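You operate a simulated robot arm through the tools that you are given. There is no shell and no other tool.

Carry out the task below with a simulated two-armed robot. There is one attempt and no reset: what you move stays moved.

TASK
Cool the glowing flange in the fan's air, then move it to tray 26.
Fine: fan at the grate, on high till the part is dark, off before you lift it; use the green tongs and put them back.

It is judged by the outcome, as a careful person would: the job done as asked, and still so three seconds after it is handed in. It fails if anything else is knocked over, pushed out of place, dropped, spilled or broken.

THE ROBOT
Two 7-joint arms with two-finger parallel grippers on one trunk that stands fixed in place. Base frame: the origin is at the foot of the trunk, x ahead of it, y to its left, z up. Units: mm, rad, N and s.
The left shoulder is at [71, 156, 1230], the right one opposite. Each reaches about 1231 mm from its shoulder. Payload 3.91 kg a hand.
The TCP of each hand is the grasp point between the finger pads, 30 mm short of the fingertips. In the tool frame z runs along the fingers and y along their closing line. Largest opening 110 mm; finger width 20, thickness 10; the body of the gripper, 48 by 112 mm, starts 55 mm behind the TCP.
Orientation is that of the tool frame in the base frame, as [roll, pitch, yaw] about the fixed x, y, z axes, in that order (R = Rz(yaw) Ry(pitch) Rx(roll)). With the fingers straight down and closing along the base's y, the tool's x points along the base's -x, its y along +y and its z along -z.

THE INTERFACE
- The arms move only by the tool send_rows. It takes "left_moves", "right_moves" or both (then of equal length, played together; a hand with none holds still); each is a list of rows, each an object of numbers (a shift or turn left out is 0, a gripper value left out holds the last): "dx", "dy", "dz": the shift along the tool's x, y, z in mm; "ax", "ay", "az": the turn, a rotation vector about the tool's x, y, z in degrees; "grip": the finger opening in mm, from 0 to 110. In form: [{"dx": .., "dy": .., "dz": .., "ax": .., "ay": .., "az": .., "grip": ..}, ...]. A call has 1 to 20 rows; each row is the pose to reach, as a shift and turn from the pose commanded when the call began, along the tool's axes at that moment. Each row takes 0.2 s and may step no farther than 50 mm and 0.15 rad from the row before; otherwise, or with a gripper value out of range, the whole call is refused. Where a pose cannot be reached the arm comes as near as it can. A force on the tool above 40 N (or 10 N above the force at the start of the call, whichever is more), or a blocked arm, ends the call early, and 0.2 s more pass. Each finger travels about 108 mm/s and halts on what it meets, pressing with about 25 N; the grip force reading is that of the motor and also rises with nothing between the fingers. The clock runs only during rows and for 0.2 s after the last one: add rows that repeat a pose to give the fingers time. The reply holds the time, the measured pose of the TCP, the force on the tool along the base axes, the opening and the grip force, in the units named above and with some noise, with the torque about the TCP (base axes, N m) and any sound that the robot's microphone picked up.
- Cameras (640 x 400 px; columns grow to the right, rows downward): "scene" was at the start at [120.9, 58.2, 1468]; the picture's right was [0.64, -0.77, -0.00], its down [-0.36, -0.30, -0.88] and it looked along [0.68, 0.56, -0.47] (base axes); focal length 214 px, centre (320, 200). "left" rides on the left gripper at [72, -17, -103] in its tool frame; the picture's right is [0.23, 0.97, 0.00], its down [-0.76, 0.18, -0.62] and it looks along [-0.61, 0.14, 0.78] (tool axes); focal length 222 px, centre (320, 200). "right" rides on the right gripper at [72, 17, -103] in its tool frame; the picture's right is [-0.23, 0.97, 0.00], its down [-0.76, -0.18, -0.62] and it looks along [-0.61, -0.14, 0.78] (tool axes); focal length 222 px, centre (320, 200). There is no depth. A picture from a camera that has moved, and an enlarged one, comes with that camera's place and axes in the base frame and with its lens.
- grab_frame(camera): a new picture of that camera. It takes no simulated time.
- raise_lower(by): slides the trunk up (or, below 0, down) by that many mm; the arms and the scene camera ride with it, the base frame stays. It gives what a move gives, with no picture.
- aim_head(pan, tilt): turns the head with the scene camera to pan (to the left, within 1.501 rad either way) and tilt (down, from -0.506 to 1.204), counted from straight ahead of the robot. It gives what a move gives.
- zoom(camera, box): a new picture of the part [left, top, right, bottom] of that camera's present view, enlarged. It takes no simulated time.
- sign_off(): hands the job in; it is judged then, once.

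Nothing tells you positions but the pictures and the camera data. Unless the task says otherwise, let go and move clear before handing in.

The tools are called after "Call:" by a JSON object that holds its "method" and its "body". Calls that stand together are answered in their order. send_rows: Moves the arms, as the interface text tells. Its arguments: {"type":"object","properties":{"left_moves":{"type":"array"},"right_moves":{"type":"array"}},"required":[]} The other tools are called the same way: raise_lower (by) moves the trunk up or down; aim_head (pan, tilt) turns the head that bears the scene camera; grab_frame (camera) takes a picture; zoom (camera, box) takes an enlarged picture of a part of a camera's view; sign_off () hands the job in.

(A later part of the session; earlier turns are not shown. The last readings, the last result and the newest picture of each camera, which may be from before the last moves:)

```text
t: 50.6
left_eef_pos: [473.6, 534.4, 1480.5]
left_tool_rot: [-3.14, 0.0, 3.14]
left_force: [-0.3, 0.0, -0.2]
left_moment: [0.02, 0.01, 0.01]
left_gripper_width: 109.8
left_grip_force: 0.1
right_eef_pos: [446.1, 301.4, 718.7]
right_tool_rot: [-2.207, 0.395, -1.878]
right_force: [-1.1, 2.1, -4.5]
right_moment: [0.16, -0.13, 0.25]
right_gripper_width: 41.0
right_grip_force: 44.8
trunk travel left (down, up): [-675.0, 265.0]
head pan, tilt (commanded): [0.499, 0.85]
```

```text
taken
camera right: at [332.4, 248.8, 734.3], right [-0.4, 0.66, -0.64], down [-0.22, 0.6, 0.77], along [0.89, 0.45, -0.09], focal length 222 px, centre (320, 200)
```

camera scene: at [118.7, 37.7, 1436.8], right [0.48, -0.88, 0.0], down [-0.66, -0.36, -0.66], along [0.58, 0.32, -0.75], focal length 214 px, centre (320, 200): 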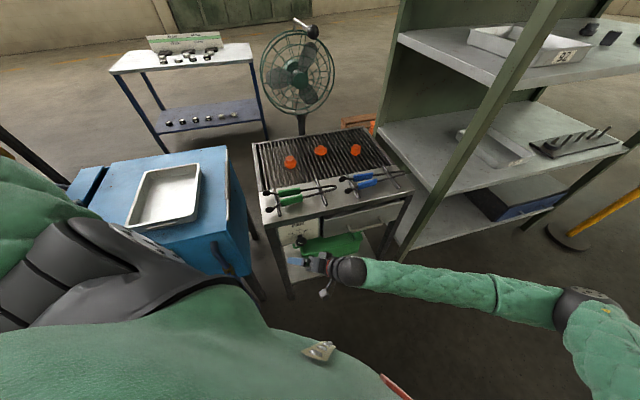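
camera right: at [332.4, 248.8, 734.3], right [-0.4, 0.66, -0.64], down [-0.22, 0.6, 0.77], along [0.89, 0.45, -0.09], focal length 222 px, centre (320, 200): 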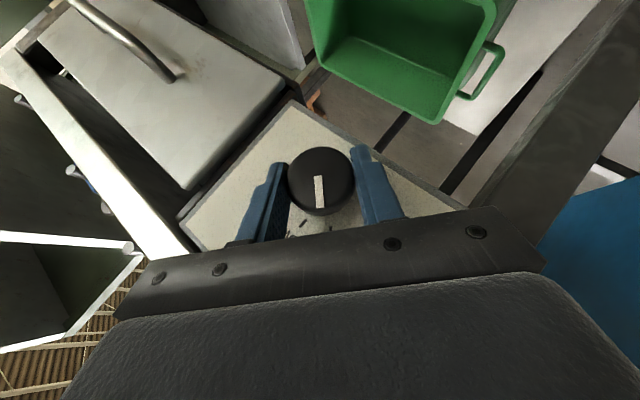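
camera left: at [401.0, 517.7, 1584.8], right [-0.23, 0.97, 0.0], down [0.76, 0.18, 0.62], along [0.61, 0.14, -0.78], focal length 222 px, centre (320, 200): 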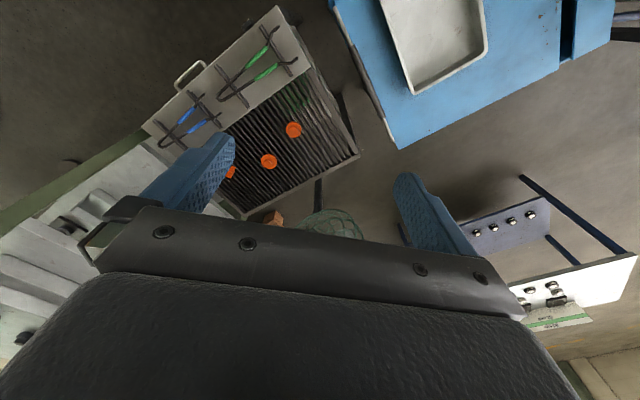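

Knob gripped (41 mm). I turn the first 48° clockwise toward HIGH and check.

Call:
{"method": "send_rows", "body": {"right_moves": [{"dx": 0.03, "dy": -0.77, "dz": 0.04, "ax": -6.57, "az": 4.56}, {"dx": 0.12, "dy": -1.52, "dz": 0.17, "ax": -13.14, "az": 9.13}, {"dx": 0.27, "dy": -2.24, "dz": 0.39, "ax": -19.7, "az": 13.7}, {"dx": 0.48, "dy": -2.91, "dz": 0.69, "ax": -26.3, "az": 18.25}, {"dx": 0.73, "dy": -3.54, "dz": 1.06, "ax": -32.9, "az": 22.8}, {"dx": 1.04, "dy": -4.09, "dz": 1.5, "ax": -39.4, "az": 27.4}]}}

Call:
{"method": "grab_frame", "body": {"camera": "right"}}

Call:
{"method": "grab_frame", "body": {"camera": "scene"}}

```text
t: 52.0
left_eef_pos: [474.5, 534.0, 1480.0]
left_tool_rot: [3.141, -0.001, -3.14]
left_force: [-0.2, 0.7, 0.6]
left_moment: [-0.06, -0.01, 0.01]
left_gripper_width: 110.0
left_grip_force: 0.0
right_eef_pos: [448.7, 298.8, 720.6]
right_tool_rot: [3.138, 0.608, -2.359]
right_force: [6.3, 6.3, 4.0]
right_moment: [0.3, -0.32, -0.02]
right_gripper_width: 40.7
right_grip_force: 45.2
trunk travel left (down, up): [-675.0, 265.0]
head pan, tilt (commanded): [0.499, 0.85]
```

```text
taken
camera right: at [355.1, 225.8, 763.8], right [-0.56, 0.82, 0.13], down [0.32, 0.06, 0.95], along [0.77, 0.57, -0.29], focal length 222 px, centre (320, 200)
```

right: 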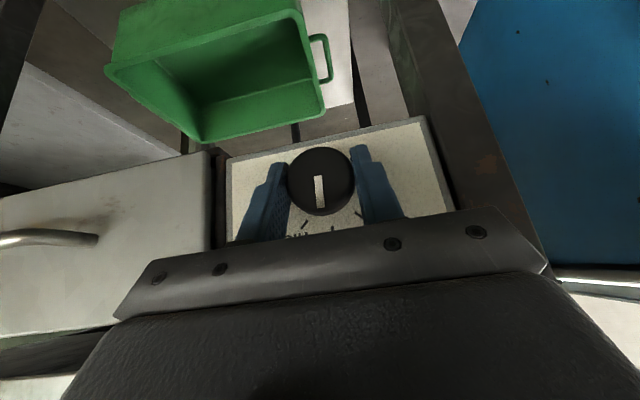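

```text
taken
camera scene: at [119.4, 37.8, 1436.7], right [0.48, -0.88, 0.0], down [-0.66, -0.36, -0.66], along [0.58, 0.32, -0.75], focal length 214 px, centre (320, 200)
```

scene: 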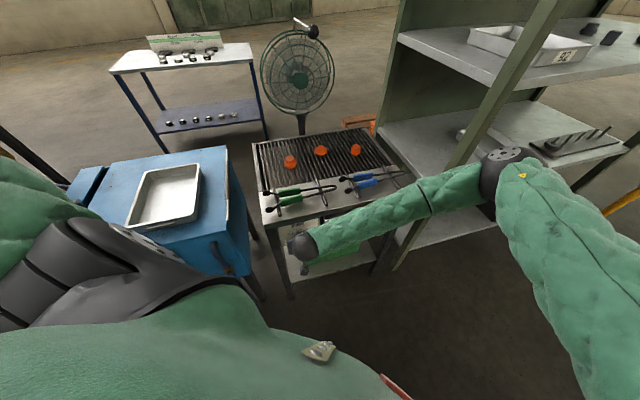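

The fan is spinning at LOW now. Continue the turn to HIGH.

Call:
{"method": "send_rows", "body": {"right_moves": [{"dx": 0.03, "dy": -0.77, "dz": 0.04, "ax": -6.57, "az": 4.56}, {"dx": 0.12, "dy": -1.52, "dz": 0.17, "ax": -13.14, "az": 9.13}, {"dx": 0.27, "dy": -2.24, "dz": 0.39, "ax": -19.7, "az": 13.7}, {"dx": 0.48, "dy": -2.91, "dz": 0.69, "ax": -26.3, "az": 18.25}, {"dx": 0.73, "dy": -3.54, "dz": 1.06, "ax": -32.9, "az": 22.8}, {"dx": 1.0, "dy": -4.0, "dz": 1.45, "ax": -38.2, "az": 26.5}]}}

Call:
{"method": "grab_frame", "body": {"camera": "right"}}

Call:
{"method": "grab_frame", "body": {"camera": "scene"}}

Call:
{"method": "zoom", "body": {"camera": "right", "box": [220, 110, 440, 260]}}

```text
t: 53.4
left_eef_pos: [474.9, 531.7, 1480.9]
left_tool_rot: [-3.14, 0.0, 3.141]
left_force: [-1.2, -0.4, 0.0]
left_moment: [0.02, 0.0, 0.01]
left_gripper_width: 110.0
left_grip_force: 0.1
right_eef_pos: [454.3, 294.3, 717.1]
right_tool_rot: [2.231, 0.404, -2.825]
right_force: [18.6, -20.4, -0.4]
right_moment: [-0.72, -0.71, 0.15]
right_gripper_width: 40.4
right_grip_force: 44.9
trunk travel left (down, up): [-675.0, 265.0]
head pan, tilt (commanded): [0.499, 0.85]
```

```text
taken
camera right: at [384.5, 196.3, 759.6], right [-0.28, 0.54, 0.8], down [0.76, -0.38, 0.52], along [0.58, 0.75, -0.3], focal length 222 px, centre (320, 200)
```

right: 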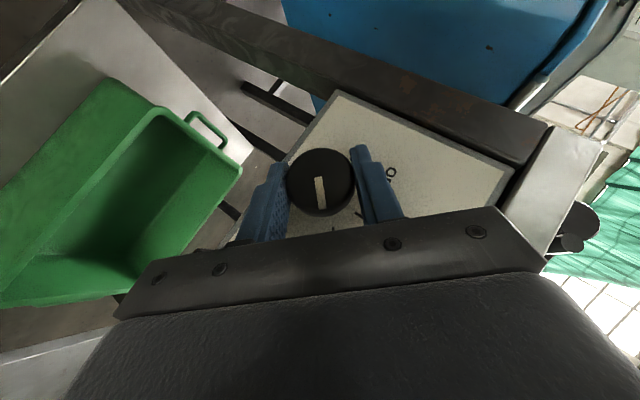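

```text
taken
camera scene: at [120.0, 36.2, 1436.5], right [0.48, -0.88, 0.0], down [-0.66, -0.36, -0.66], along [0.58, 0.32, -0.75], focal length 214 px, centre (320, 200)
```

scene: 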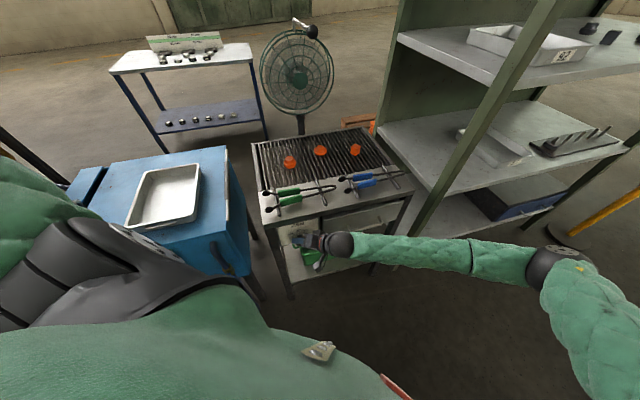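

```text
2.67 times, centred on (330, 185) of right
camera zoom: at [384.5, 196.3, 759.6], right [-0.28, 0.54, 0.8], down [0.76, -0.38, 0.52], along [0.58, 0.75, -0.3], focal length 592 px, centre (293, 240)
```

zoom: 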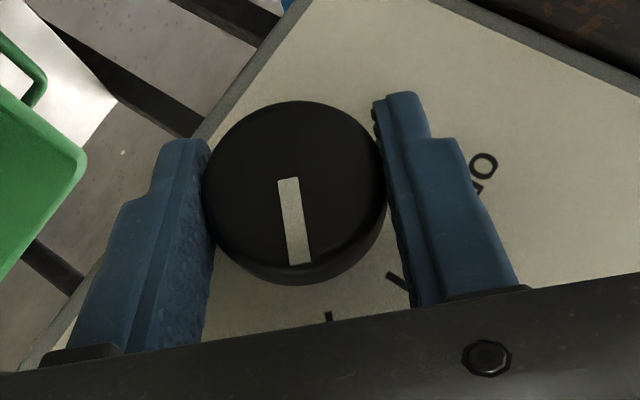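

The turn ended against the HIGH stop (about 1 N·m). I release the knob and back off straight along its axis, then check the pointer.

Call:
{"method": "send_rows", "body": {"right_moves": [{"grip": 60}, {"grip": 90}, {"grip": 110}, {"dx": 18, "dz": -12.5, "grip": 110}, {"dx": 37, "dz": -25.6}, {"dx": 55, "dz": -38}, {"dx": 74, "dz": -51.3}]}}

Call:
{"method": "grab_frame", "body": {"camera": "right"}}

Call:
{"method": "zoom", "body": {"camera": "scene", "box": [230, 10, 430, 280]}}

```text
t: 55.0
left_eef_pos: [473.8, 533.1, 1480.0]
left_tool_rot: [-3.141, 0.002, -3.141]
left_force: [-0.7, -0.3, 0.4]
left_moment: [-0.03, -0.02, -0.03]
left_gripper_width: 109.9
left_grip_force: 0.0
right_eef_pos: [388.1, 230.8, 722.0]
right_tool_rot: [2.23, 0.407, -2.824]
right_force: [0.7, -0.2, 0.7]
right_moment: [0.02, 0.01, 0.02]
right_gripper_width: 109.8
right_grip_force: 0.0
trunk travel left (down, up): [-675.0, 265.0]
head pan, tilt (commanded): [0.499, 0.85]
```

```text
taken
camera right: at [318.8, 132.1, 761.5], right [-0.28, 0.54, 0.8], down [0.76, -0.38, 0.52], along [0.58, 0.75, -0.3], focal length 222 px, centre (320, 200)
```

right: 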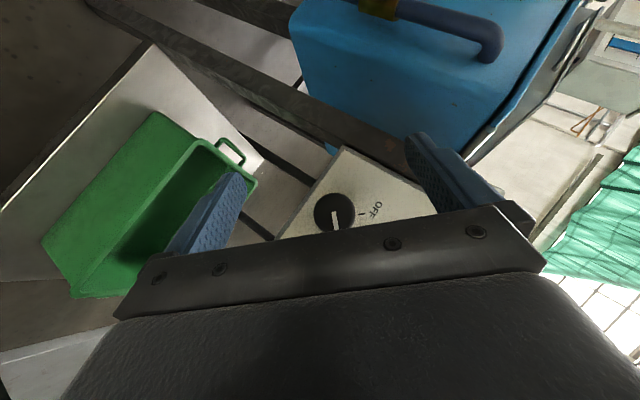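

```text
1.48 times, centred on (330, 145) of scene
camera zoom: at [118.5, 36.8, 1436.8], right [0.48, -0.88, 0.0], down [-0.66, -0.36, -0.66], along [0.58, 0.32, -0.75], focal length 318 px, centre (305, 282)
```

zoom: 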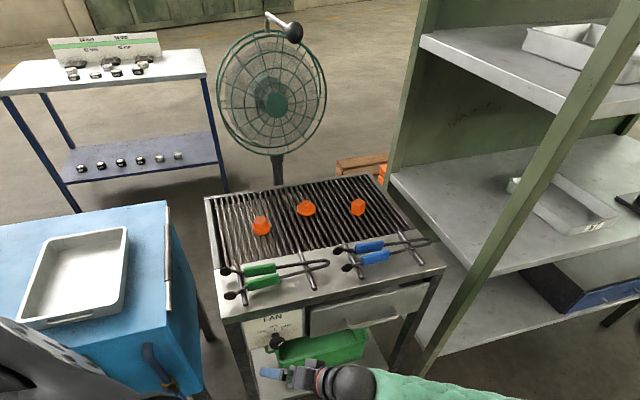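

Call:
{"method": "zoom", "body": {"camera": "scene", "box": [275, 210, 345, 260]}}

Call:
{"method": "zoom", "body": {"camera": "right", "box": [270, 150, 430, 250]}}

Call:
{"method": "zoom", "body": {"camera": "scene", "box": [270, 130, 380, 180]}}

```text
8.00 times, centred on (310, 235) of scene
camera zoom: at [118.5, 36.8, 1436.8], right [0.48, -0.88, 0.0], down [-0.66, -0.36, -0.66], along [0.58, 0.32, -0.75], focal length 1716 px, centre (400, -80)
```

zoom: 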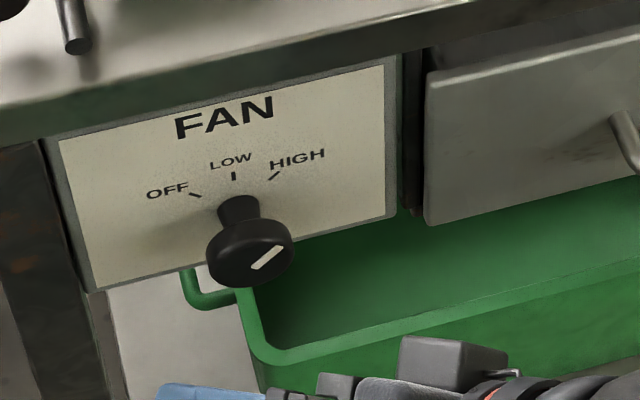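

```text
4.00 times, centred on (350, 200) of right
camera zoom: at [318.8, 132.1, 761.5], right [-0.28, 0.54, 0.8], down [0.76, -0.38, 0.52], along [0.58, 0.75, -0.3], focal length 888 px, centre (200, 200)
```

zoom: 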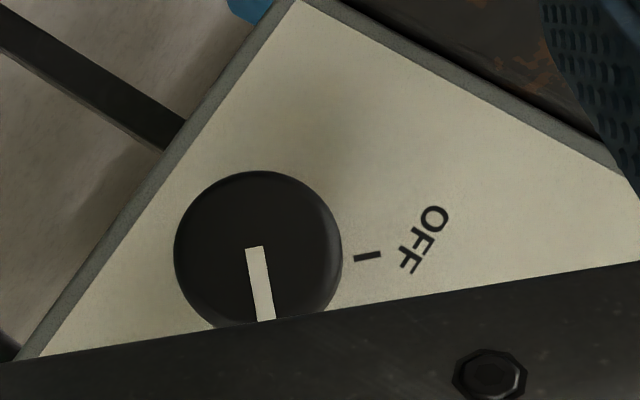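

```text
5.82 times, centred on (325, 155) of scene
camera zoom: at [118.5, 36.8, 1436.8], right [0.48, -0.88, 0.0], down [-0.66, -0.36, -0.66], along [0.58, 0.32, -0.75], focal length 1248 px, centre (291, 462)
```

zoom: 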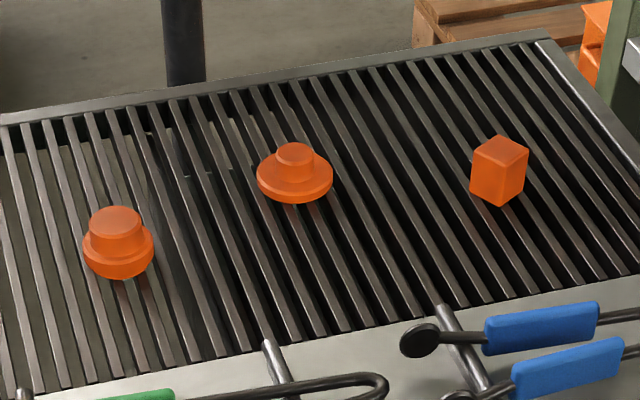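

The pointer is at HIGH and the blades are a blur. While the parts cool, I bring the left hand above the green tongs to study them.

Call:
{"method": "send_rows", "body": {"left_moves": [{"dx": -6.5, "dy": -19, "dz": 41, "az": 5.6}, {"dx": -13, "dy": -38, "dz": 82, "az": 11.2}, {"dx": -19.5, "dy": -57, "dz": 124, "az": 16.9}, {"dx": -26, "dy": -76, "dz": 165, "az": 22.5}, {"dx": -32.5, "dy": -96, "dz": 206, "az": 28.1}, {"dx": -39, "dy": -115, "dz": 247, "az": 33.8}, {"dx": -45.5, "dy": -134, "dz": 289, "az": 39.4}, {"dx": -52, "dy": -153, "dz": 330, "az": 45}]}}

Call:
{"method": "grab_frame", "body": {"camera": "left"}}

Call:
{"method": "zoom", "body": {"camera": "left", "box": [180, 20, 460, 220]}}

Call:
{"method": "grab_frame", "body": {"camera": "scene"}}

```text
t: 56.8
left_eef_pos: [529.9, 375.7, 1149.4]
left_tool_rot: [-3.141, 0.0, 2.357]
left_force: [0.5, -0.3, 0.8]
left_moment: [0.01, -0.02, 0.01]
left_gripper_width: 110.0
left_grip_force: 0.2
right_eef_pos: [389.1, 231.3, 719.8]
right_tool_rot: [2.229, 0.404, -2.822]
right_force: [1.0, 0.0, 0.5]
right_moment: [0.02, 0.01, 0.02]
right_gripper_width: 109.9
right_grip_force: 0.0
trunk travel left (down, up): [-675.0, 265.0]
head pan, tilt (commanded): [0.499, 0.85]
```

```text
taken
camera left: at [468.1, 413.8, 1254.0], right [0.53, 0.85, 0.0], down [0.66, -0.41, 0.62], along [0.53, -0.33, -0.78], focal length 222 px, centre (320, 200)
```

left: 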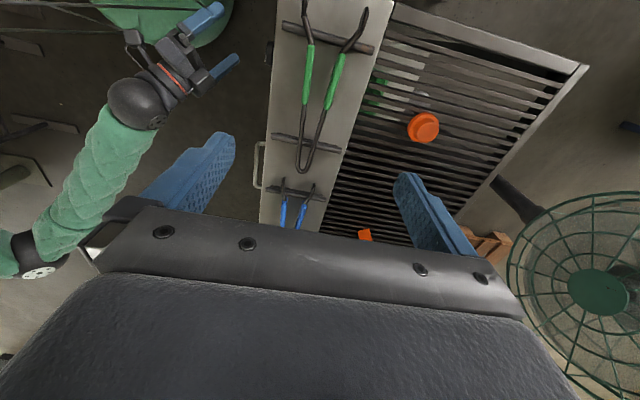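

```text
2.00 times, centred on (320, 120) of left
camera zoom: at [468.1, 413.8, 1254.0], right [0.53, 0.85, 0.0], down [0.66, -0.41, 0.62], along [0.53, -0.33, -0.78], focal length 444 px, centre (320, 360)
```

zoom: 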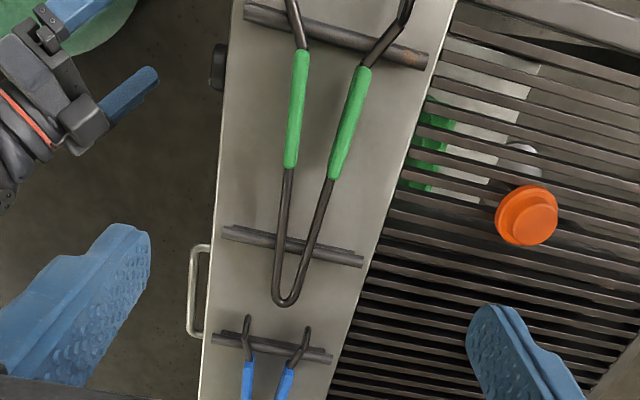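

```text
taken
camera scene: at [120.7, 36.7, 1436.5], right [0.48, -0.88, 0.0], down [-0.66, -0.36, -0.66], along [0.58, 0.32, -0.75], focal length 214 px, centre (320, 200)
```

scene: 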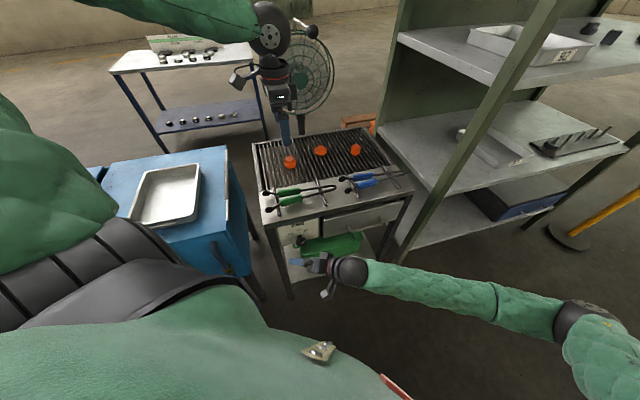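

Cooling continues. The green tongs form a V: bend near e1=279, grips e1=70–147 about 44 mm apart, tips near e1=15. I'll shift the left hand to see the tips better.

Call:
{"method": "send_rows", "body": {"left_moves": [{"dx": 40, "dz": 20}, {"dx": 80, "dz": 40}, {"dx": 120, "dz": 60}, {"dx": 130, "dz": 90}, {"dx": 130, "dz": 90}]}}

Call:
{"method": "grab_frame", "body": {"camera": "left"}}

Call:
{"method": "zoom", "body": {"camera": "left", "box": [210, 60, 430, 210]}}

Call:
{"method": "zoom", "body": {"camera": "scene", "box": [250, 125, 390, 225]}}

```text
t: 58.0
left_eef_pos: [433.9, 471.4, 1061.6]
left_tool_rot: [-3.141, 0.003, 2.355]
left_force: [0.0, -0.4, -0.8]
left_moment: [-0.04, 0.0, -0.01]
left_gripper_width: 109.9
left_grip_force: 0.0
right_eef_pos: [389.0, 232.3, 719.8]
right_tool_rot: [2.229, 0.406, -2.823]
right_force: [0.5, 0.4, 0.1]
right_moment: [-0.01, 0.01, -0.04]
right_gripper_width: 110.0
right_grip_force: 0.1
trunk travel left (down, up): [-675.0, 265.0]
head pan, tilt (commanded): [0.499, 0.85]
```

```text
taken
camera left: at [371.7, 510.5, 1165.6], right [0.53, 0.85, 0.0], down [0.66, -0.41, 0.62], along [0.53, -0.33, -0.78], focal length 222 px, centre (320, 200)
```

left: 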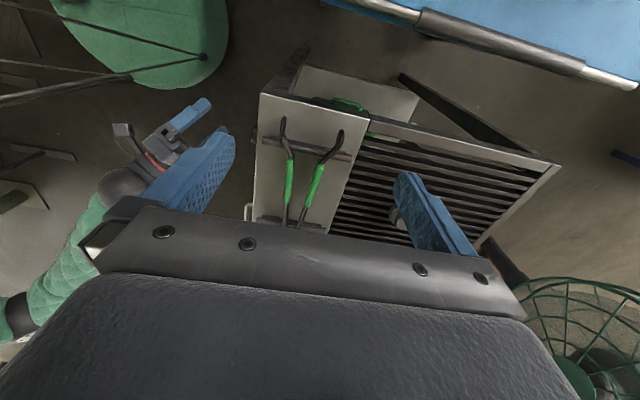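

```text
2.67 times, centred on (320, 135) of left
camera zoom: at [371.7, 510.5, 1165.6], right [0.53, 0.85, 0.0], down [0.66, -0.41, 0.62], along [0.53, -0.33, -0.78], focal length 592 px, centre (320, 373)
```

zoom: 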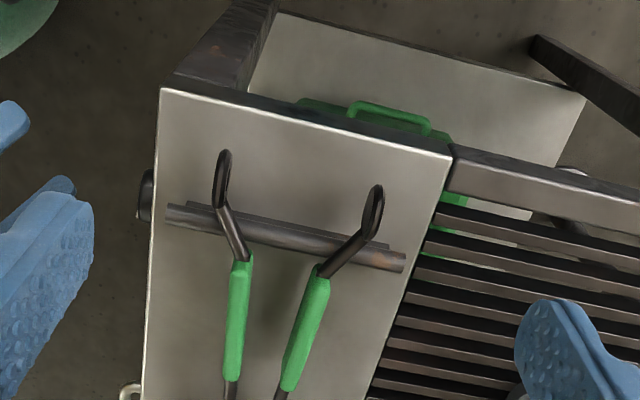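

```text
4.00 times, centred on (320, 175) of scene
camera zoom: at [119.7, 38.4, 1436.4], right [0.48, -0.88, 0.0], down [-0.66, -0.36, -0.66], along [0.58, 0.32, -0.75], focal length 858 px, centre (320, 300)
```

zoom: 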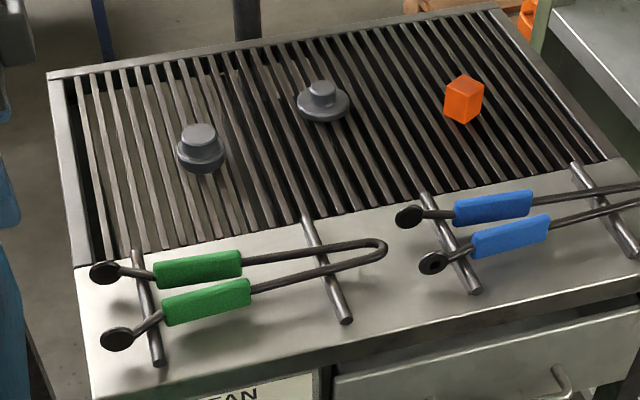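

The flange (middle part) and the left plug have gone dark grey already. I'll check the flange closely for any remaining glow.

Call:
{"method": "zoom", "body": {"camera": "scene", "box": [300, 140, 345, 165]}}

Call:
{"method": "zoom", "body": {"camera": "left", "box": [230, 90, 370, 190]}}

```text
14.22 times, centred on (322, 152) of scene
camera zoom: at [119.7, 38.4, 1436.4], right [0.48, -0.88, 0.0], down [-0.66, -0.36, -0.66], along [0.58, 0.32, -0.75], focal length 3050 px, centre (284, 876)
```

zoom: 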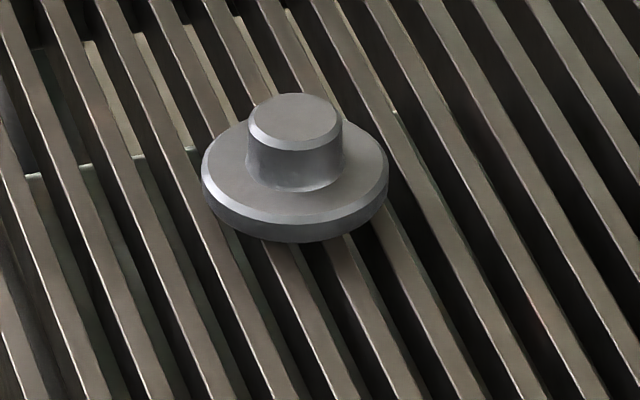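

```text
4.00 times, centred on (300, 140) of left
camera zoom: at [371.7, 510.5, 1165.6], right [0.53, 0.85, 0.0], down [0.66, -0.41, 0.62], along [0.53, -0.33, -0.78], focal length 888 px, centre (400, 440)
```

zoom: 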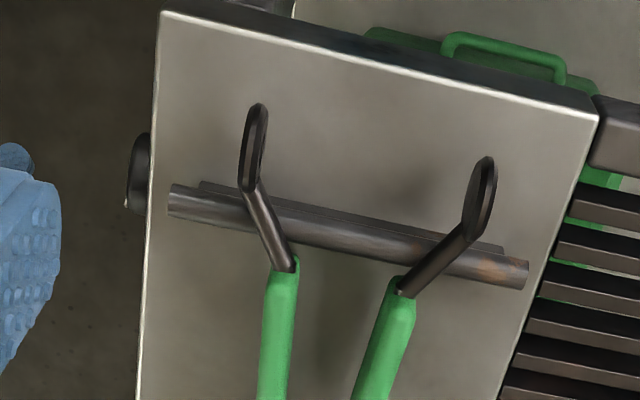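

The flange is fully dark. Now I re-grip the knob with the right hand to switch the fan off.

Call:
{"method": "send_rows", "body": {"right_moves": [{"dx": -18, "dz": 12.5}, {"dx": -37, "dz": 25.6}, {"dx": -55, "dz": 38}, {"dx": -74, "dz": 51.3}, {"dx": -74, "dz": 51.3}, {"dx": -74, "dz": 51.3, "grip": 60}, {"dx": -74, "dz": 51.3, "grip": 44}, {"dx": -74, "dz": 51.3, "grip": 30}, {"dx": -74, "dz": 51.3, "grip": 30}, {"dx": -74, "dz": 51.3, "grip": 30}]}}

Call:
{"method": "grab_frame", "body": {"camera": "right"}}

Call:
{"method": "zoom", "body": {"camera": "scene", "box": [250, 125, 390, 225]}}

```text
t: 60.2
left_eef_pos: [433.8, 470.3, 1061.5]
left_tool_rot: [-3.142, -0.002, 2.356]
left_force: [-0.3, 0.3, 0.2]
left_moment: [0.0, -0.01, -0.02]
left_gripper_width: 110.0
left_grip_force: 0.1
right_eef_pos: [454.6, 295.6, 718.2]
right_tool_rot: [2.233, 0.404, -2.823]
right_force: [4.4, 2.1, -9.0]
right_moment: [0.11, -0.36, -0.52]
right_gripper_width: 40.6
right_grip_force: 45.4
trunk travel left (down, up): [-675.0, 265.0]
head pan, tilt (commanded): [0.499, 0.85]
```

```text
taken
camera right: at [384.7, 197.6, 758.8], right [-0.28, 0.54, 0.8], down [0.76, -0.38, 0.52], along [0.58, 0.75, -0.3], focal length 222 px, centre (320, 200)
```

right: 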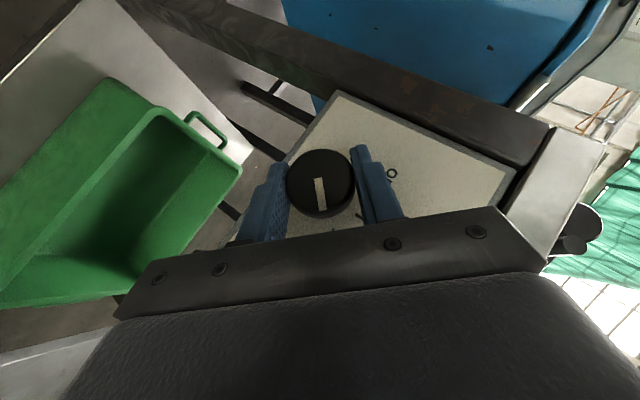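

```text
4.00 times, centred on (320, 175) of scene
camera zoom: at [119.6, 38.1, 1436.5], right [0.48, -0.88, 0.0], down [-0.66, -0.36, -0.66], along [0.58, 0.32, -0.75], focal length 858 px, centre (320, 300)
```

zoom: 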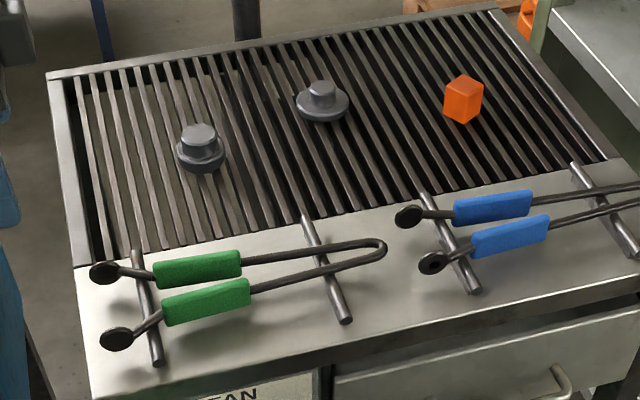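

Knob gripped. Turning back counter-clockwise toward OFF, first half.

Call:
{"method": "send_rows", "body": {"right_moves": [{"dx": 0.03, "dy": 0.77, "dz": 0.04, "ax": 6.57, "az": -4.56}, {"dx": 0.12, "dy": 1.52, "dz": 0.17, "ax": 13.14, "az": -9.13}, {"dx": 0.27, "dy": 2.24, "dz": 0.39, "ax": 19.7, "az": -13.7}, {"dx": 0.48, "dy": 2.91, "dz": 0.69, "ax": 26.3, "az": -18.25}, {"dx": 0.73, "dy": 3.54, "dz": 1.06, "ax": 32.9, "az": -22.8}, {"dx": 1.04, "dy": 4.09, "dz": 1.5, "ax": 39.4, "az": -27.4}]}}

Call:
{"method": "send_rows", "body": {"right_moves": [{"dx": 0.03, "dy": 0.77, "dz": 0.04, "ax": 6.57, "az": -4.56}, {"dx": 0.12, "dy": 1.52, "dz": 0.17, "ax": 13.14, "az": -9.13}, {"dx": 0.27, "dy": 2.24, "dz": 0.39, "ax": 19.7, "az": -13.7}, {"dx": 0.48, "dy": 2.91, "dz": 0.69, "ax": 26.3, "az": -18.25}, {"dx": 0.73, "dy": 3.54, "dz": 1.06, "ax": 32.9, "az": -22.8}, {"dx": 1.0, "dy": 4.0, "dz": 1.45, "ax": 38.2, "az": -26.5}]}}

Call:
{"method": "grab_frame", "body": {"camera": "right"}}

Call:
{"method": "grab_frame", "body": {"camera": "scene"}}

```text
t: 61.6
left_eef_pos: [435.3, 471.5, 1060.2]
left_tool_rot: [-3.139, -0.001, 2.357]
left_force: [0.3, -0.5, -0.6]
left_moment: [-0.01, -0.01, -0.01]
left_gripper_width: 109.9
left_grip_force: 0.0
right_eef_pos: [451.5, 299.5, 719.3]
right_tool_rot: [-3.109, 0.608, -2.336]
right_force: [14.6, 14.4, -15.1]
right_moment: [-0.55, 0.62, -0.26]
right_gripper_width: 40.8
right_grip_force: 44.8
trunk travel left (down, up): [-675.0, 265.0]
head pan, tilt (commanded): [0.499, 0.85]
```

```text
t: 63.0
left_eef_pos: [435.4, 472.2, 1060.3]
left_tool_rot: [-3.141, 0.0, 2.356]
left_force: [0.0, -0.5, -0.5]
left_moment: [0.0, -0.01, 0.02]
left_gripper_width: 110.0
left_grip_force: 0.0
right_eef_pos: [446.5, 302.4, 718.1]
right_tool_rot: [-2.208, 0.392, -1.876]
right_force: [12.5, 19.0, -25.5]
right_moment: [0.58, 0.6, -0.09]
right_gripper_width: 40.8
right_grip_force: 44.9
trunk travel left (down, up): [-675.0, 265.0]
head pan, tilt (commanded): [0.499, 0.85]
```

```text
taken
camera right: at [332.7, 249.0, 734.4], right [-0.4, 0.66, -0.64], down [-0.22, 0.6, 0.77], along [0.89, 0.45, -0.09], focal length 222 px, centre (320, 200)
```

right: 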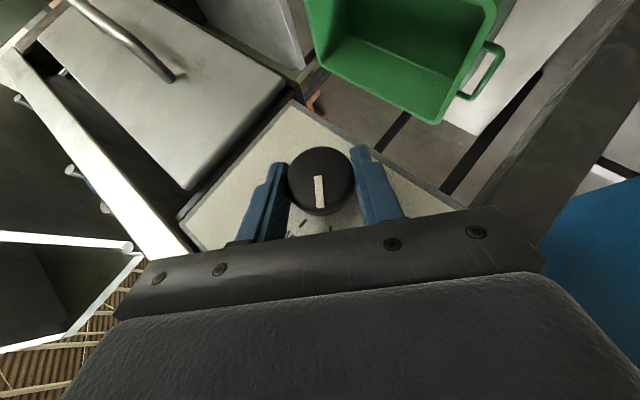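

```text
taken
camera scene: at [120.5, 39.9, 1436.3], right [0.48, -0.88, 0.0], down [-0.66, -0.36, -0.66], along [0.58, 0.31, -0.75], focal length 214 px, centre (320, 200)
```

scene: 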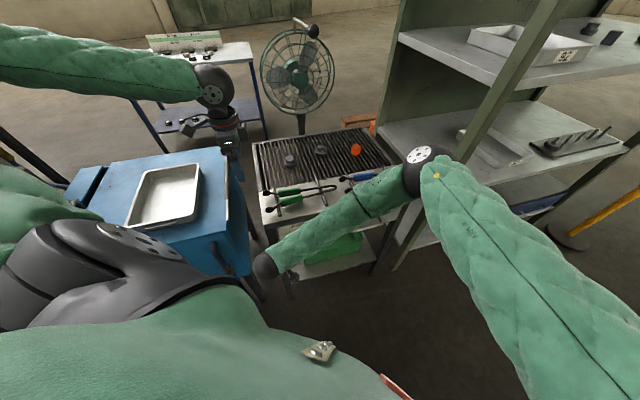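

The fan blades stand still and the knob is at its OFF stop. I release, back away along the axis, and verify the pointer.

Call:
{"method": "send_rows", "body": {"right_moves": [{"grip": 60}, {"grip": 90}, {"grip": 110}, {"dx": 18, "dz": -12.5, "grip": 110}, {"dx": 37, "dz": -25.6}, {"dx": 55, "dz": -38}, {"dx": 74, "dz": -51.3}]}}

Call:
{"method": "send_rows", "body": {"right_moves": [{"ax": -6.57, "az": 4.56}, {"ax": -13.14, "az": 9.13}, {"ax": -19.7, "az": 13.7}, {"ax": -26.3, "az": 18.25}, {"ax": -32.9, "az": 22.8}, {"ax": -39.4, "az": 27.4}, {"ax": -46, "az": 31.9}, {"ax": -52.6, "az": 36.5}, {"ax": -59.1, "az": 41.1}, {"ax": -65.7, "az": 45.6}, {"ax": -72.3, "az": 50.2}, {"ax": -78.9, "az": 54.8}]}}

Call:
{"method": "grab_frame", "body": {"camera": "right"}}

Call:
{"method": "zoom", "body": {"camera": "scene", "box": [275, 210, 345, 260]}}

Call:
{"method": "zoom", "body": {"camera": "scene", "box": [250, 15, 350, 125]}}

```text
t: 64.6
left_eef_pos: [433.9, 472.6, 1061.6]
left_tool_rot: [-3.141, 0.0, 2.356]
left_force: [0.8, -0.6, 0.4]
left_moment: [-0.02, -0.02, -0.01]
left_gripper_width: 109.8
left_grip_force: 0.1
right_eef_pos: [384.5, 237.4, 719.6]
right_tool_rot: [-2.208, 0.393, -1.877]
right_force: [0.4, -0.8, 0.0]
right_moment: [0.01, 0.01, 0.0]
right_gripper_width: 110.0
right_grip_force: 0.0
trunk travel left (down, up): [-675.0, 265.0]
head pan, tilt (commanded): [0.499, 0.85]
```

```text
t: 67.2
left_eef_pos: [434.6, 472.1, 1061.5]
left_tool_rot: [3.141, 0.0, 2.358]
left_force: [0.7, -0.2, 0.6]
left_moment: [-0.01, 0.0, -0.02]
left_gripper_width: 110.0
left_grip_force: 0.2
right_eef_pos: [383.6, 237.7, 718.6]
right_tool_rot: [2.2, 0.393, -2.833]
right_force: [0.7, 0.3, 1.0]
right_moment: [-0.03, 0.0, 0.03]
right_gripper_width: 110.0
right_grip_force: 0.1
trunk travel left (down, up): [-675.0, 265.0]
head pan, tilt (commanded): [0.499, 0.85]
```

```text
taken
camera right: at [314.7, 138.6, 759.5], right [-0.26, 0.52, 0.81], down [0.77, -0.39, 0.5], along [0.58, 0.76, -0.3], focal length 222 px, centre (320, 200)
```

right: 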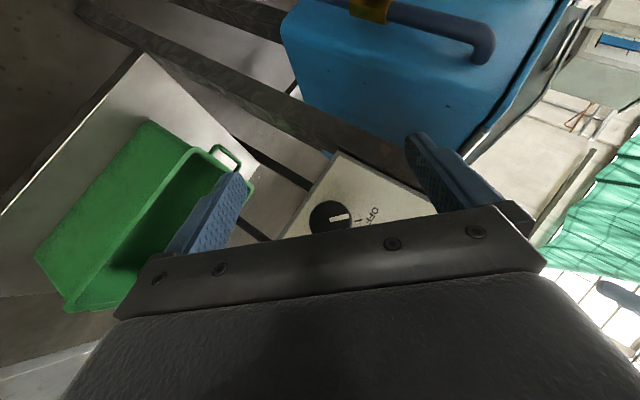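

```text
8.00 times, centred on (310, 235) of scene
camera zoom: at [118.7, 37.9, 1436.7], right [0.48, -0.88, 0.0], down [-0.66, -0.36, -0.66], along [0.58, 0.32, -0.75], focal length 1716 px, centre (400, -80)
```

zoom: 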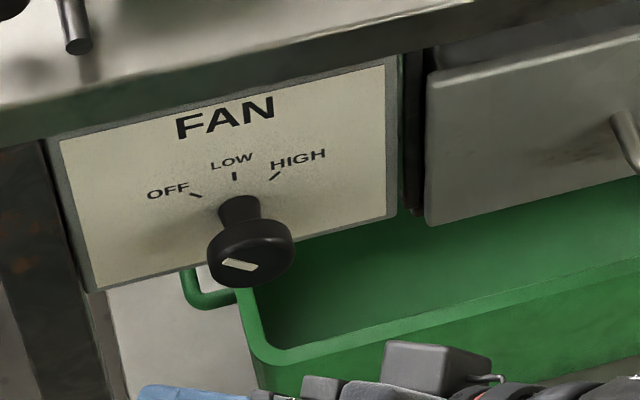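

```text
3.64 times, centred on (300, 70) of scene
camera zoom: at [118.7, 37.9, 1436.7], right [0.48, -0.88, 0.0], down [-0.66, -0.36, -0.66], along [0.58, 0.32, -0.75], focal length 780 px, centre (393, 673)
```

zoom: 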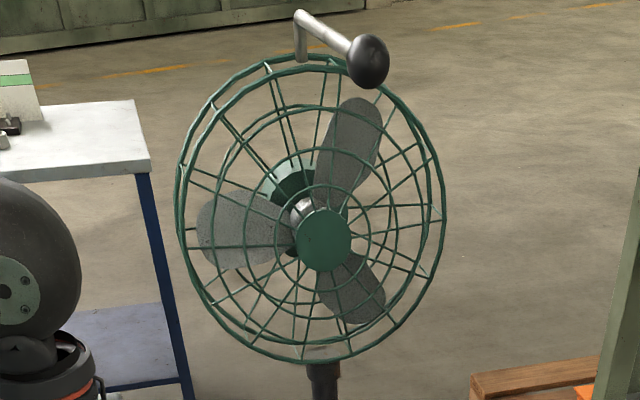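

OFF is confirmed and the fan has stopped. I withdraw the right arm to the right, and bring the left hand above the green tongs' grips.

Call:
{"method": "send_rows", "body": {"left_moves": [{"dx": -16.6, "dz": 12.7}, {"dx": -33, "dz": 25.4}, {"dx": -50, "dz": 38}, {"dx": -66, "dz": 51}, {"dx": -83, "dz": 63.5}, {"dx": -99.5, "dz": 76}, {"dx": -116, "dz": 89}, {"dx": -132.5, "dz": 101.5}], "right_moves": [{"dx": 7.5, "dy": -6, "dz": -43.4}, {"dx": 15, "dy": -12, "dz": -86.7}, {"dx": 22.6, "dy": -18, "dz": -130}, {"dx": 30, "dy": -24, "dz": -173}, {"dx": 37.7, "dy": -30, "dz": -217}, {"dx": 45, "dy": -36, "dz": -260}, {"dx": 53, "dy": -42, "dz": -303.5}, {"dx": 60.4, "dy": -47.4, "dz": -347}]}}

Call:
{"method": "grab_frame", "body": {"camera": "left"}}

Call:
{"method": "grab_frame", "body": {"camera": "scene"}}

Call:
{"method": "zoom", "body": {"camera": "scene", "box": [250, 150, 360, 230]}}

```text
t: 69.0
left_eef_pos: [525.6, 378.0, 960.9]
left_tool_rot: [3.14, 0.0, 2.357]
left_force: [-0.4, 0.4, 0.8]
left_moment: [-0.02, 0.0, 0.01]
left_gripper_width: 110.1
left_grip_force: 0.2
right_eef_pos: [363.5, -92.4, 849.0]
right_tool_rot: [2.201, 0.395, -2.831]
right_force: [-0.8, 0.5, 0.2]
right_moment: [-0.01, 0.02, 0.03]
right_gripper_width: 110.1
right_grip_force: 0.1
trunk travel left (down, up): [-675.0, 265.0]
head pan, tilt (commanded): [0.499, 0.85]
```

```text
taken
camera left: at [463.6, 416.3, 1066.0], right [0.53, 0.85, 0.0], down [0.66, -0.41, 0.62], along [0.53, -0.33, -0.78], focal length 222 px, centre (320, 200)
```

left: 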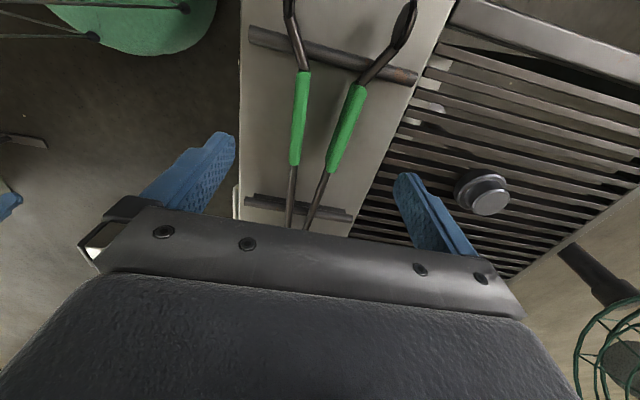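

```text
taken
camera scene: at [118.0, 37.0, 1436.7], right [0.48, -0.88, 0.0], down [-0.66, -0.36, -0.66], along [0.58, 0.32, -0.75], focal length 214 px, centre (320, 200)
```

scene: 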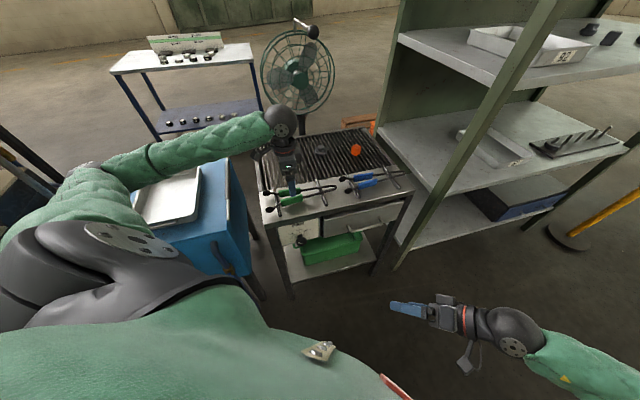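

```text
5.00 times, centred on (305, 190) of scene
camera zoom: at [118.0, 37.0, 1436.7], right [0.48, -0.88, 0.0], down [-0.66, -0.36, -0.66], along [0.58, 0.32, -0.75], focal length 1072 px, centre (395, 250)
```

zoom: 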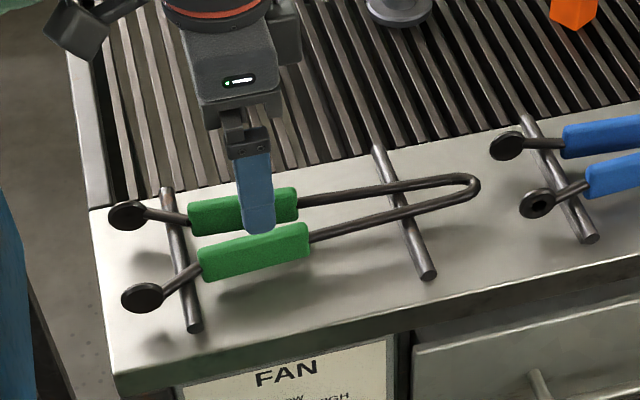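

The hand is centred over the grips (43 mm apart, z≈866). I descend to z≈880 so the fingertips stay ~10 mm above the table, then close slowly.

Call:
{"method": "send_rows", "body": {"left_moves": [{"dx": -1, "dz": 30}, {"dx": -2, "dz": 60}, {"dx": -2, "dz": 80.5}, {"dx": -2, "dz": 80.5}]}}

Call:
{"method": "grab_frame", "body": {"camera": "left"}}

Call:
{"method": "zoom", "body": {"camera": "scene", "box": [250, 150, 360, 230]}}

```text
t: 70.0
left_eef_pos: [529.6, 374.7, 879.0]
left_tool_rot: [-3.141, -0.001, 2.357]
left_force: [0.2, -0.5, 0.2]
left_moment: [0.0, -0.02, -0.01]
left_gripper_width: 110.1
left_grip_force: 0.1
right_eef_pos: [365.5, -93.3, 849.1]
right_tool_rot: [2.205, 0.395, -2.833]
right_force: [-0.1, 0.4, -0.4]
right_moment: [-0.02, -0.01, 0.02]
right_gripper_width: 110.0
right_grip_force: 0.1
trunk travel left (down, up): [-675.0, 265.0]
head pan, tilt (commanded): [0.499, 0.85]
```

```text
taken
camera left: at [467.1, 413.5, 984.1], right [0.53, 0.85, 0.0], down [0.66, -0.41, 0.62], along [0.53, -0.33, -0.78], focal length 222 px, centre (320, 200)
```

left: 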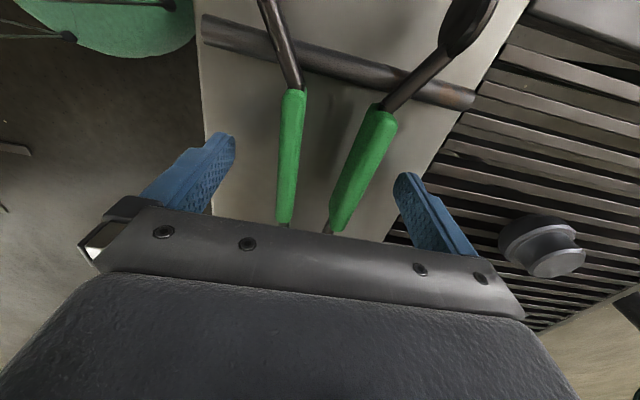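

```text
5.00 times, centred on (305, 190) of scene
camera zoom: at [118.8, 37.3, 1436.7], right [0.48, -0.88, 0.0], down [-0.66, -0.36, -0.66], along [0.58, 0.32, -0.75], focal length 1072 px, centre (395, 250)
```

zoom: 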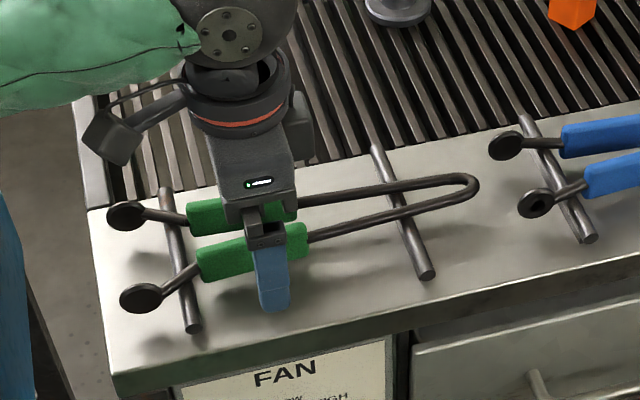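

Fingers straddle the grips with no contact. Closing stepwise and watching the grip force.

Call:
{"method": "send_rows", "body": {"left_moves": [{"grip": 90}, {"grip": 70}, {"grip": 58}, {"grip": 54}, {"grip": 52}, {"grip": 52}]}}

Call:
{"method": "grab_frame", "body": {"camera": "left"}}

Call:
{"method": "zoom", "body": {"camera": "scene", "box": [250, 150, 360, 230]}}

```text
t: 71.4
left_eef_pos: [530.4, 375.4, 878.7]
left_tool_rot: [3.141, -0.001, 2.357]
left_force: [-0.5, 0.7, 0.7]
left_moment: [0.02, 0.03, 0.0]
left_gripper_width: 52.9
left_grip_force: 0.4
right_eef_pos: [364.8, -93.2, 848.4]
right_tool_rot: [2.205, 0.394, -2.833]
right_force: [0.0, -0.1, 0.6]
right_moment: [0.0, 0.03, 0.01]
right_gripper_width: 110.1
right_grip_force: 0.1
trunk travel left (down, up): [-675.0, 265.0]
head pan, tilt (commanded): [0.499, 0.85]
```

```text
taken
camera left: at [467.1, 413.7, 984.5], right [0.53, 0.85, 0.0], down [0.66, -0.41, 0.62], along [0.53, -0.33, -0.78], focal length 222 px, centre (320, 200)
```

left: 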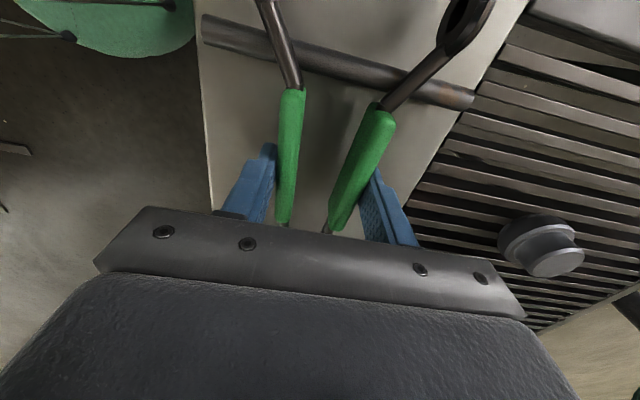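

```text
5.00 times, centred on (305, 190) of scene
camera zoom: at [118.8, 37.4, 1436.7], right [0.48, -0.88, 0.0], down [-0.66, -0.36, -0.66], along [0.58, 0.32, -0.75], focal length 1072 px, centre (395, 250)
```

zoom: 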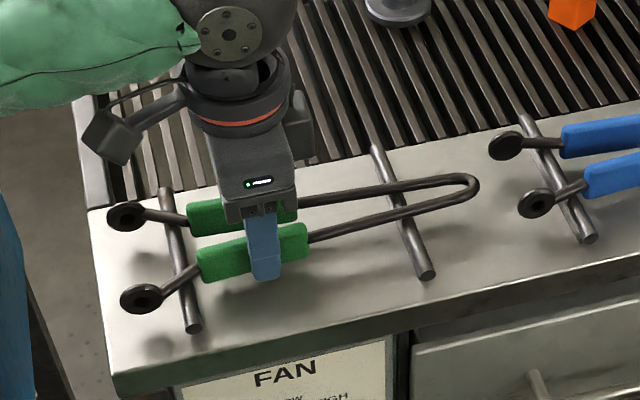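

Just in contact at 53 mm. I squeeze further in small steps to gauge the spring.

Call:
{"method": "send_rows", "body": {"left_moves": [{"grip": 48}, {"grip": 46}, {"grip": 46}]}}

Call:
{"method": "grab_frame", "body": {"camera": "left"}}

Call:
{"method": "zoom", "body": {"camera": "scene", "box": [250, 150, 360, 230]}}

```text
t: 72.2
left_eef_pos: [529.2, 374.5, 879.7]
left_tool_rot: [3.141, 0.001, 2.357]
left_force: [-0.1, -0.1, -0.4]
left_moment: [0.07, 0.07, -0.02]
left_gripper_width: 51.3
left_grip_force: 7.9
right_eef_pos: [365.5, -92.1, 848.8]
right_tool_rot: [2.204, 0.395, -2.834]
right_force: [-0.3, -0.3, 0.0]
right_moment: [-0.03, 0.01, -0.01]
right_gripper_width: 109.8
right_grip_force: 0.0
trunk travel left (down, up): [-675.0, 265.0]
head pan, tilt (commanded): [0.499, 0.85]
```

```text
taken
camera left: at [467.1, 413.6, 984.4], right [0.53, 0.85, 0.0], down [0.66, -0.41, 0.62], along [0.53, -0.33, -0.78], focal length 222 px, centre (320, 200)
```

left: 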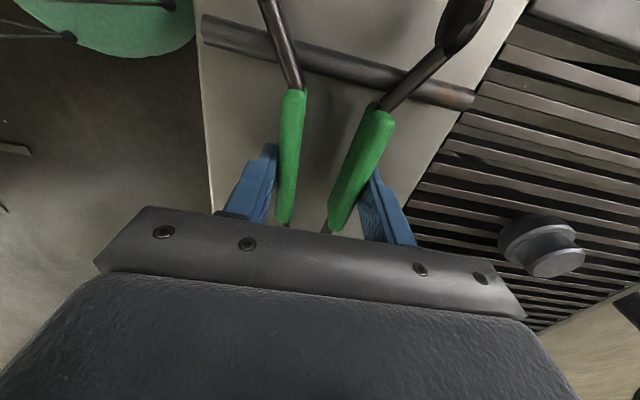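

```text
5.00 times, centred on (305, 190) of scene
camera zoom: at [118.9, 37.4, 1436.6], right [0.48, -0.88, 0.0], down [-0.66, -0.36, -0.66], along [0.58, 0.32, -0.75], focal length 1072 px, centre (395, 250)
```

zoom: 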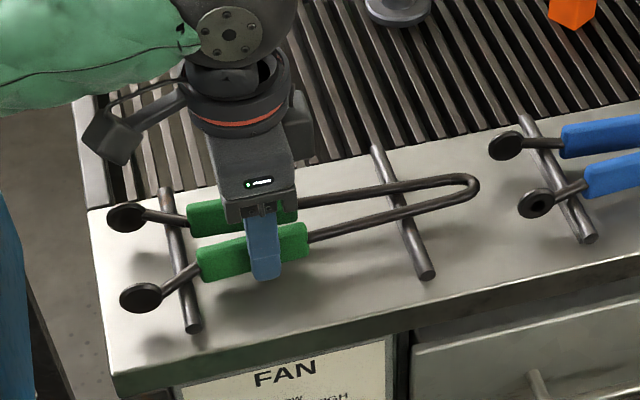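

The tongs resist (8 N at 51 mm). I'll command a full squeeze here on the rests to learn how far the tips close.

Call:
{"method": "send_rows", "body": {"left_moves": [{"grip": 40}, {"grip": 30}, {"grip": 20}, {"grip": 20}, {"grip": 20}]}}

Call:
{"method": "grab_frame", "body": {"camera": "left"}}

Call:
{"method": "zoom", "body": {"camera": "scene", "box": [250, 150, 360, 230]}}

```text
t: 73.4
left_eef_pos: [529.5, 375.6, 879.9]
left_tool_rot: [-3.141, -0.002, 2.356]
left_force: [0.3, 0.0, 0.3]
left_moment: [0.04, -0.01, -0.02]
left_gripper_width: 25.5
left_grip_force: 10.6
right_eef_pos: [365.6, -93.6, 849.1]
right_tool_rot: [2.206, 0.392, -2.831]
right_force: [0.1, -0.1, 0.2]
right_moment: [-0.02, 0.01, 0.04]
right_gripper_width: 110.3
right_grip_force: 0.0
trunk travel left (down, up): [-675.0, 265.0]
head pan, tilt (commanded): [0.499, 0.85]
```

```text
taken
camera left: at [467.2, 413.7, 984.4], right [0.53, 0.85, 0.0], down [0.66, -0.41, 0.62], along [0.53, -0.33, -0.78], focal length 222 px, centre (320, 200)
```

left: 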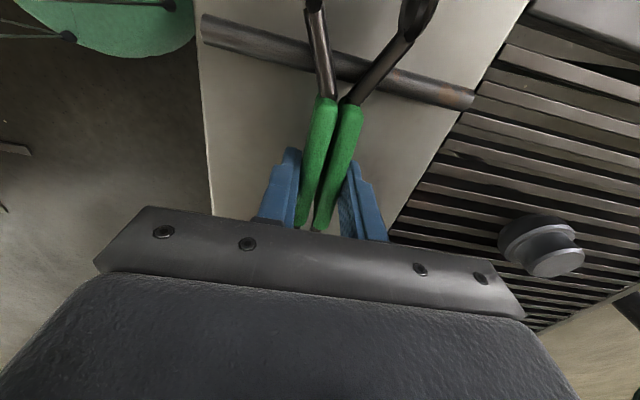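

```text
5.00 times, centred on (305, 190) of scene
camera zoom: at [118.9, 37.5, 1436.6], right [0.48, -0.88, 0.0], down [-0.66, -0.36, -0.66], along [0.58, 0.32, -0.75], focal length 1072 px, centre (395, 250)
```

zoom: 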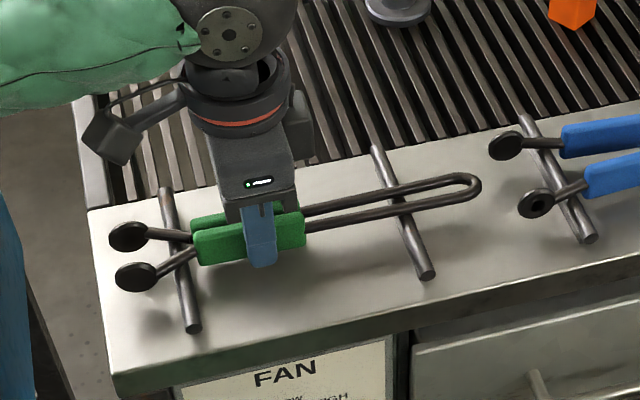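

At 25 mm the tips are already close together; the spring is gentle (8–11 N). I'll check the limit by commanding fully closed.

Call:
{"method": "send_rows", "body": {"left_moves": [{"grip": 10}, {"grip": 0}, {"grip": 0}, {"grip": 0}]}}

Call:
{"method": "grab_frame", "body": {"camera": "left"}}

Call:
{"method": "zoom", "body": {"camera": "scene", "box": [250, 150, 360, 230]}}

```text
t: 74.4
left_eef_pos: [529.8, 374.7, 879.8]
left_tool_rot: [-3.141, 0.0, 2.359]
left_force: [-0.3, 0.2, -0.3]
left_moment: [0.02, -0.03, 0.01]
left_gripper_width: 12.1
left_grip_force: 25.1
right_eef_pos: [365.9, -93.6, 848.2]
right_tool_rot: [2.203, 0.393, -2.832]
right_force: [0.5, 0.4, 0.9]
right_moment: [-0.01, -0.01, 0.01]
right_gripper_width: 109.7
right_grip_force: 0.1
trunk travel left (down, up): [-675.0, 265.0]
head pan, tilt (commanded): [0.499, 0.85]
```

```text
taken
camera left: at [467.2, 413.7, 984.3], right [0.53, 0.85, 0.0], down [0.66, -0.41, 0.62], along [0.53, -0.33, -0.78], focal length 222 px, centre (320, 200)
```

left: 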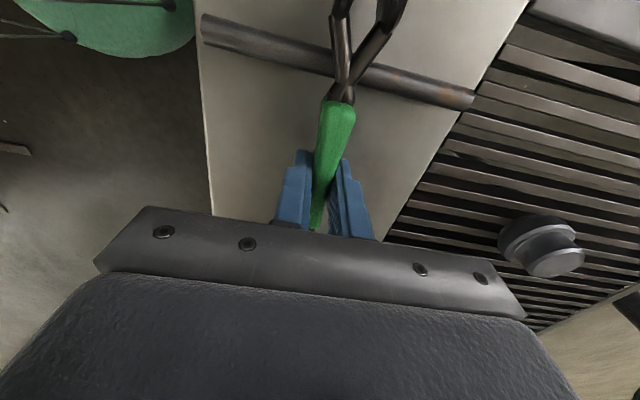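

```text
5.00 times, centred on (305, 190) of scene
camera zoom: at [119.0, 37.5, 1436.6], right [0.48, -0.88, 0.0], down [-0.66, -0.36, -0.66], along [0.58, 0.32, -0.75], focal length 1072 px, centre (395, 250)
```

zoom: 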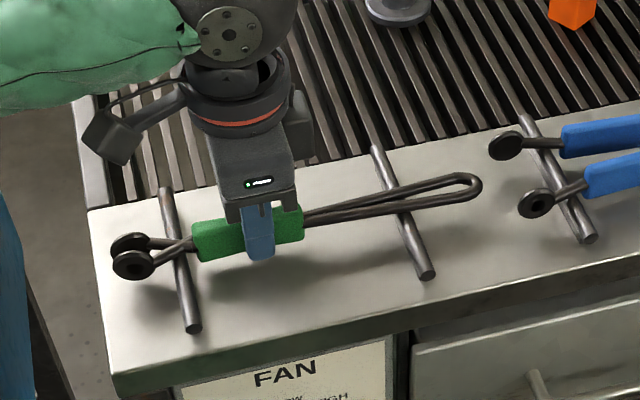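

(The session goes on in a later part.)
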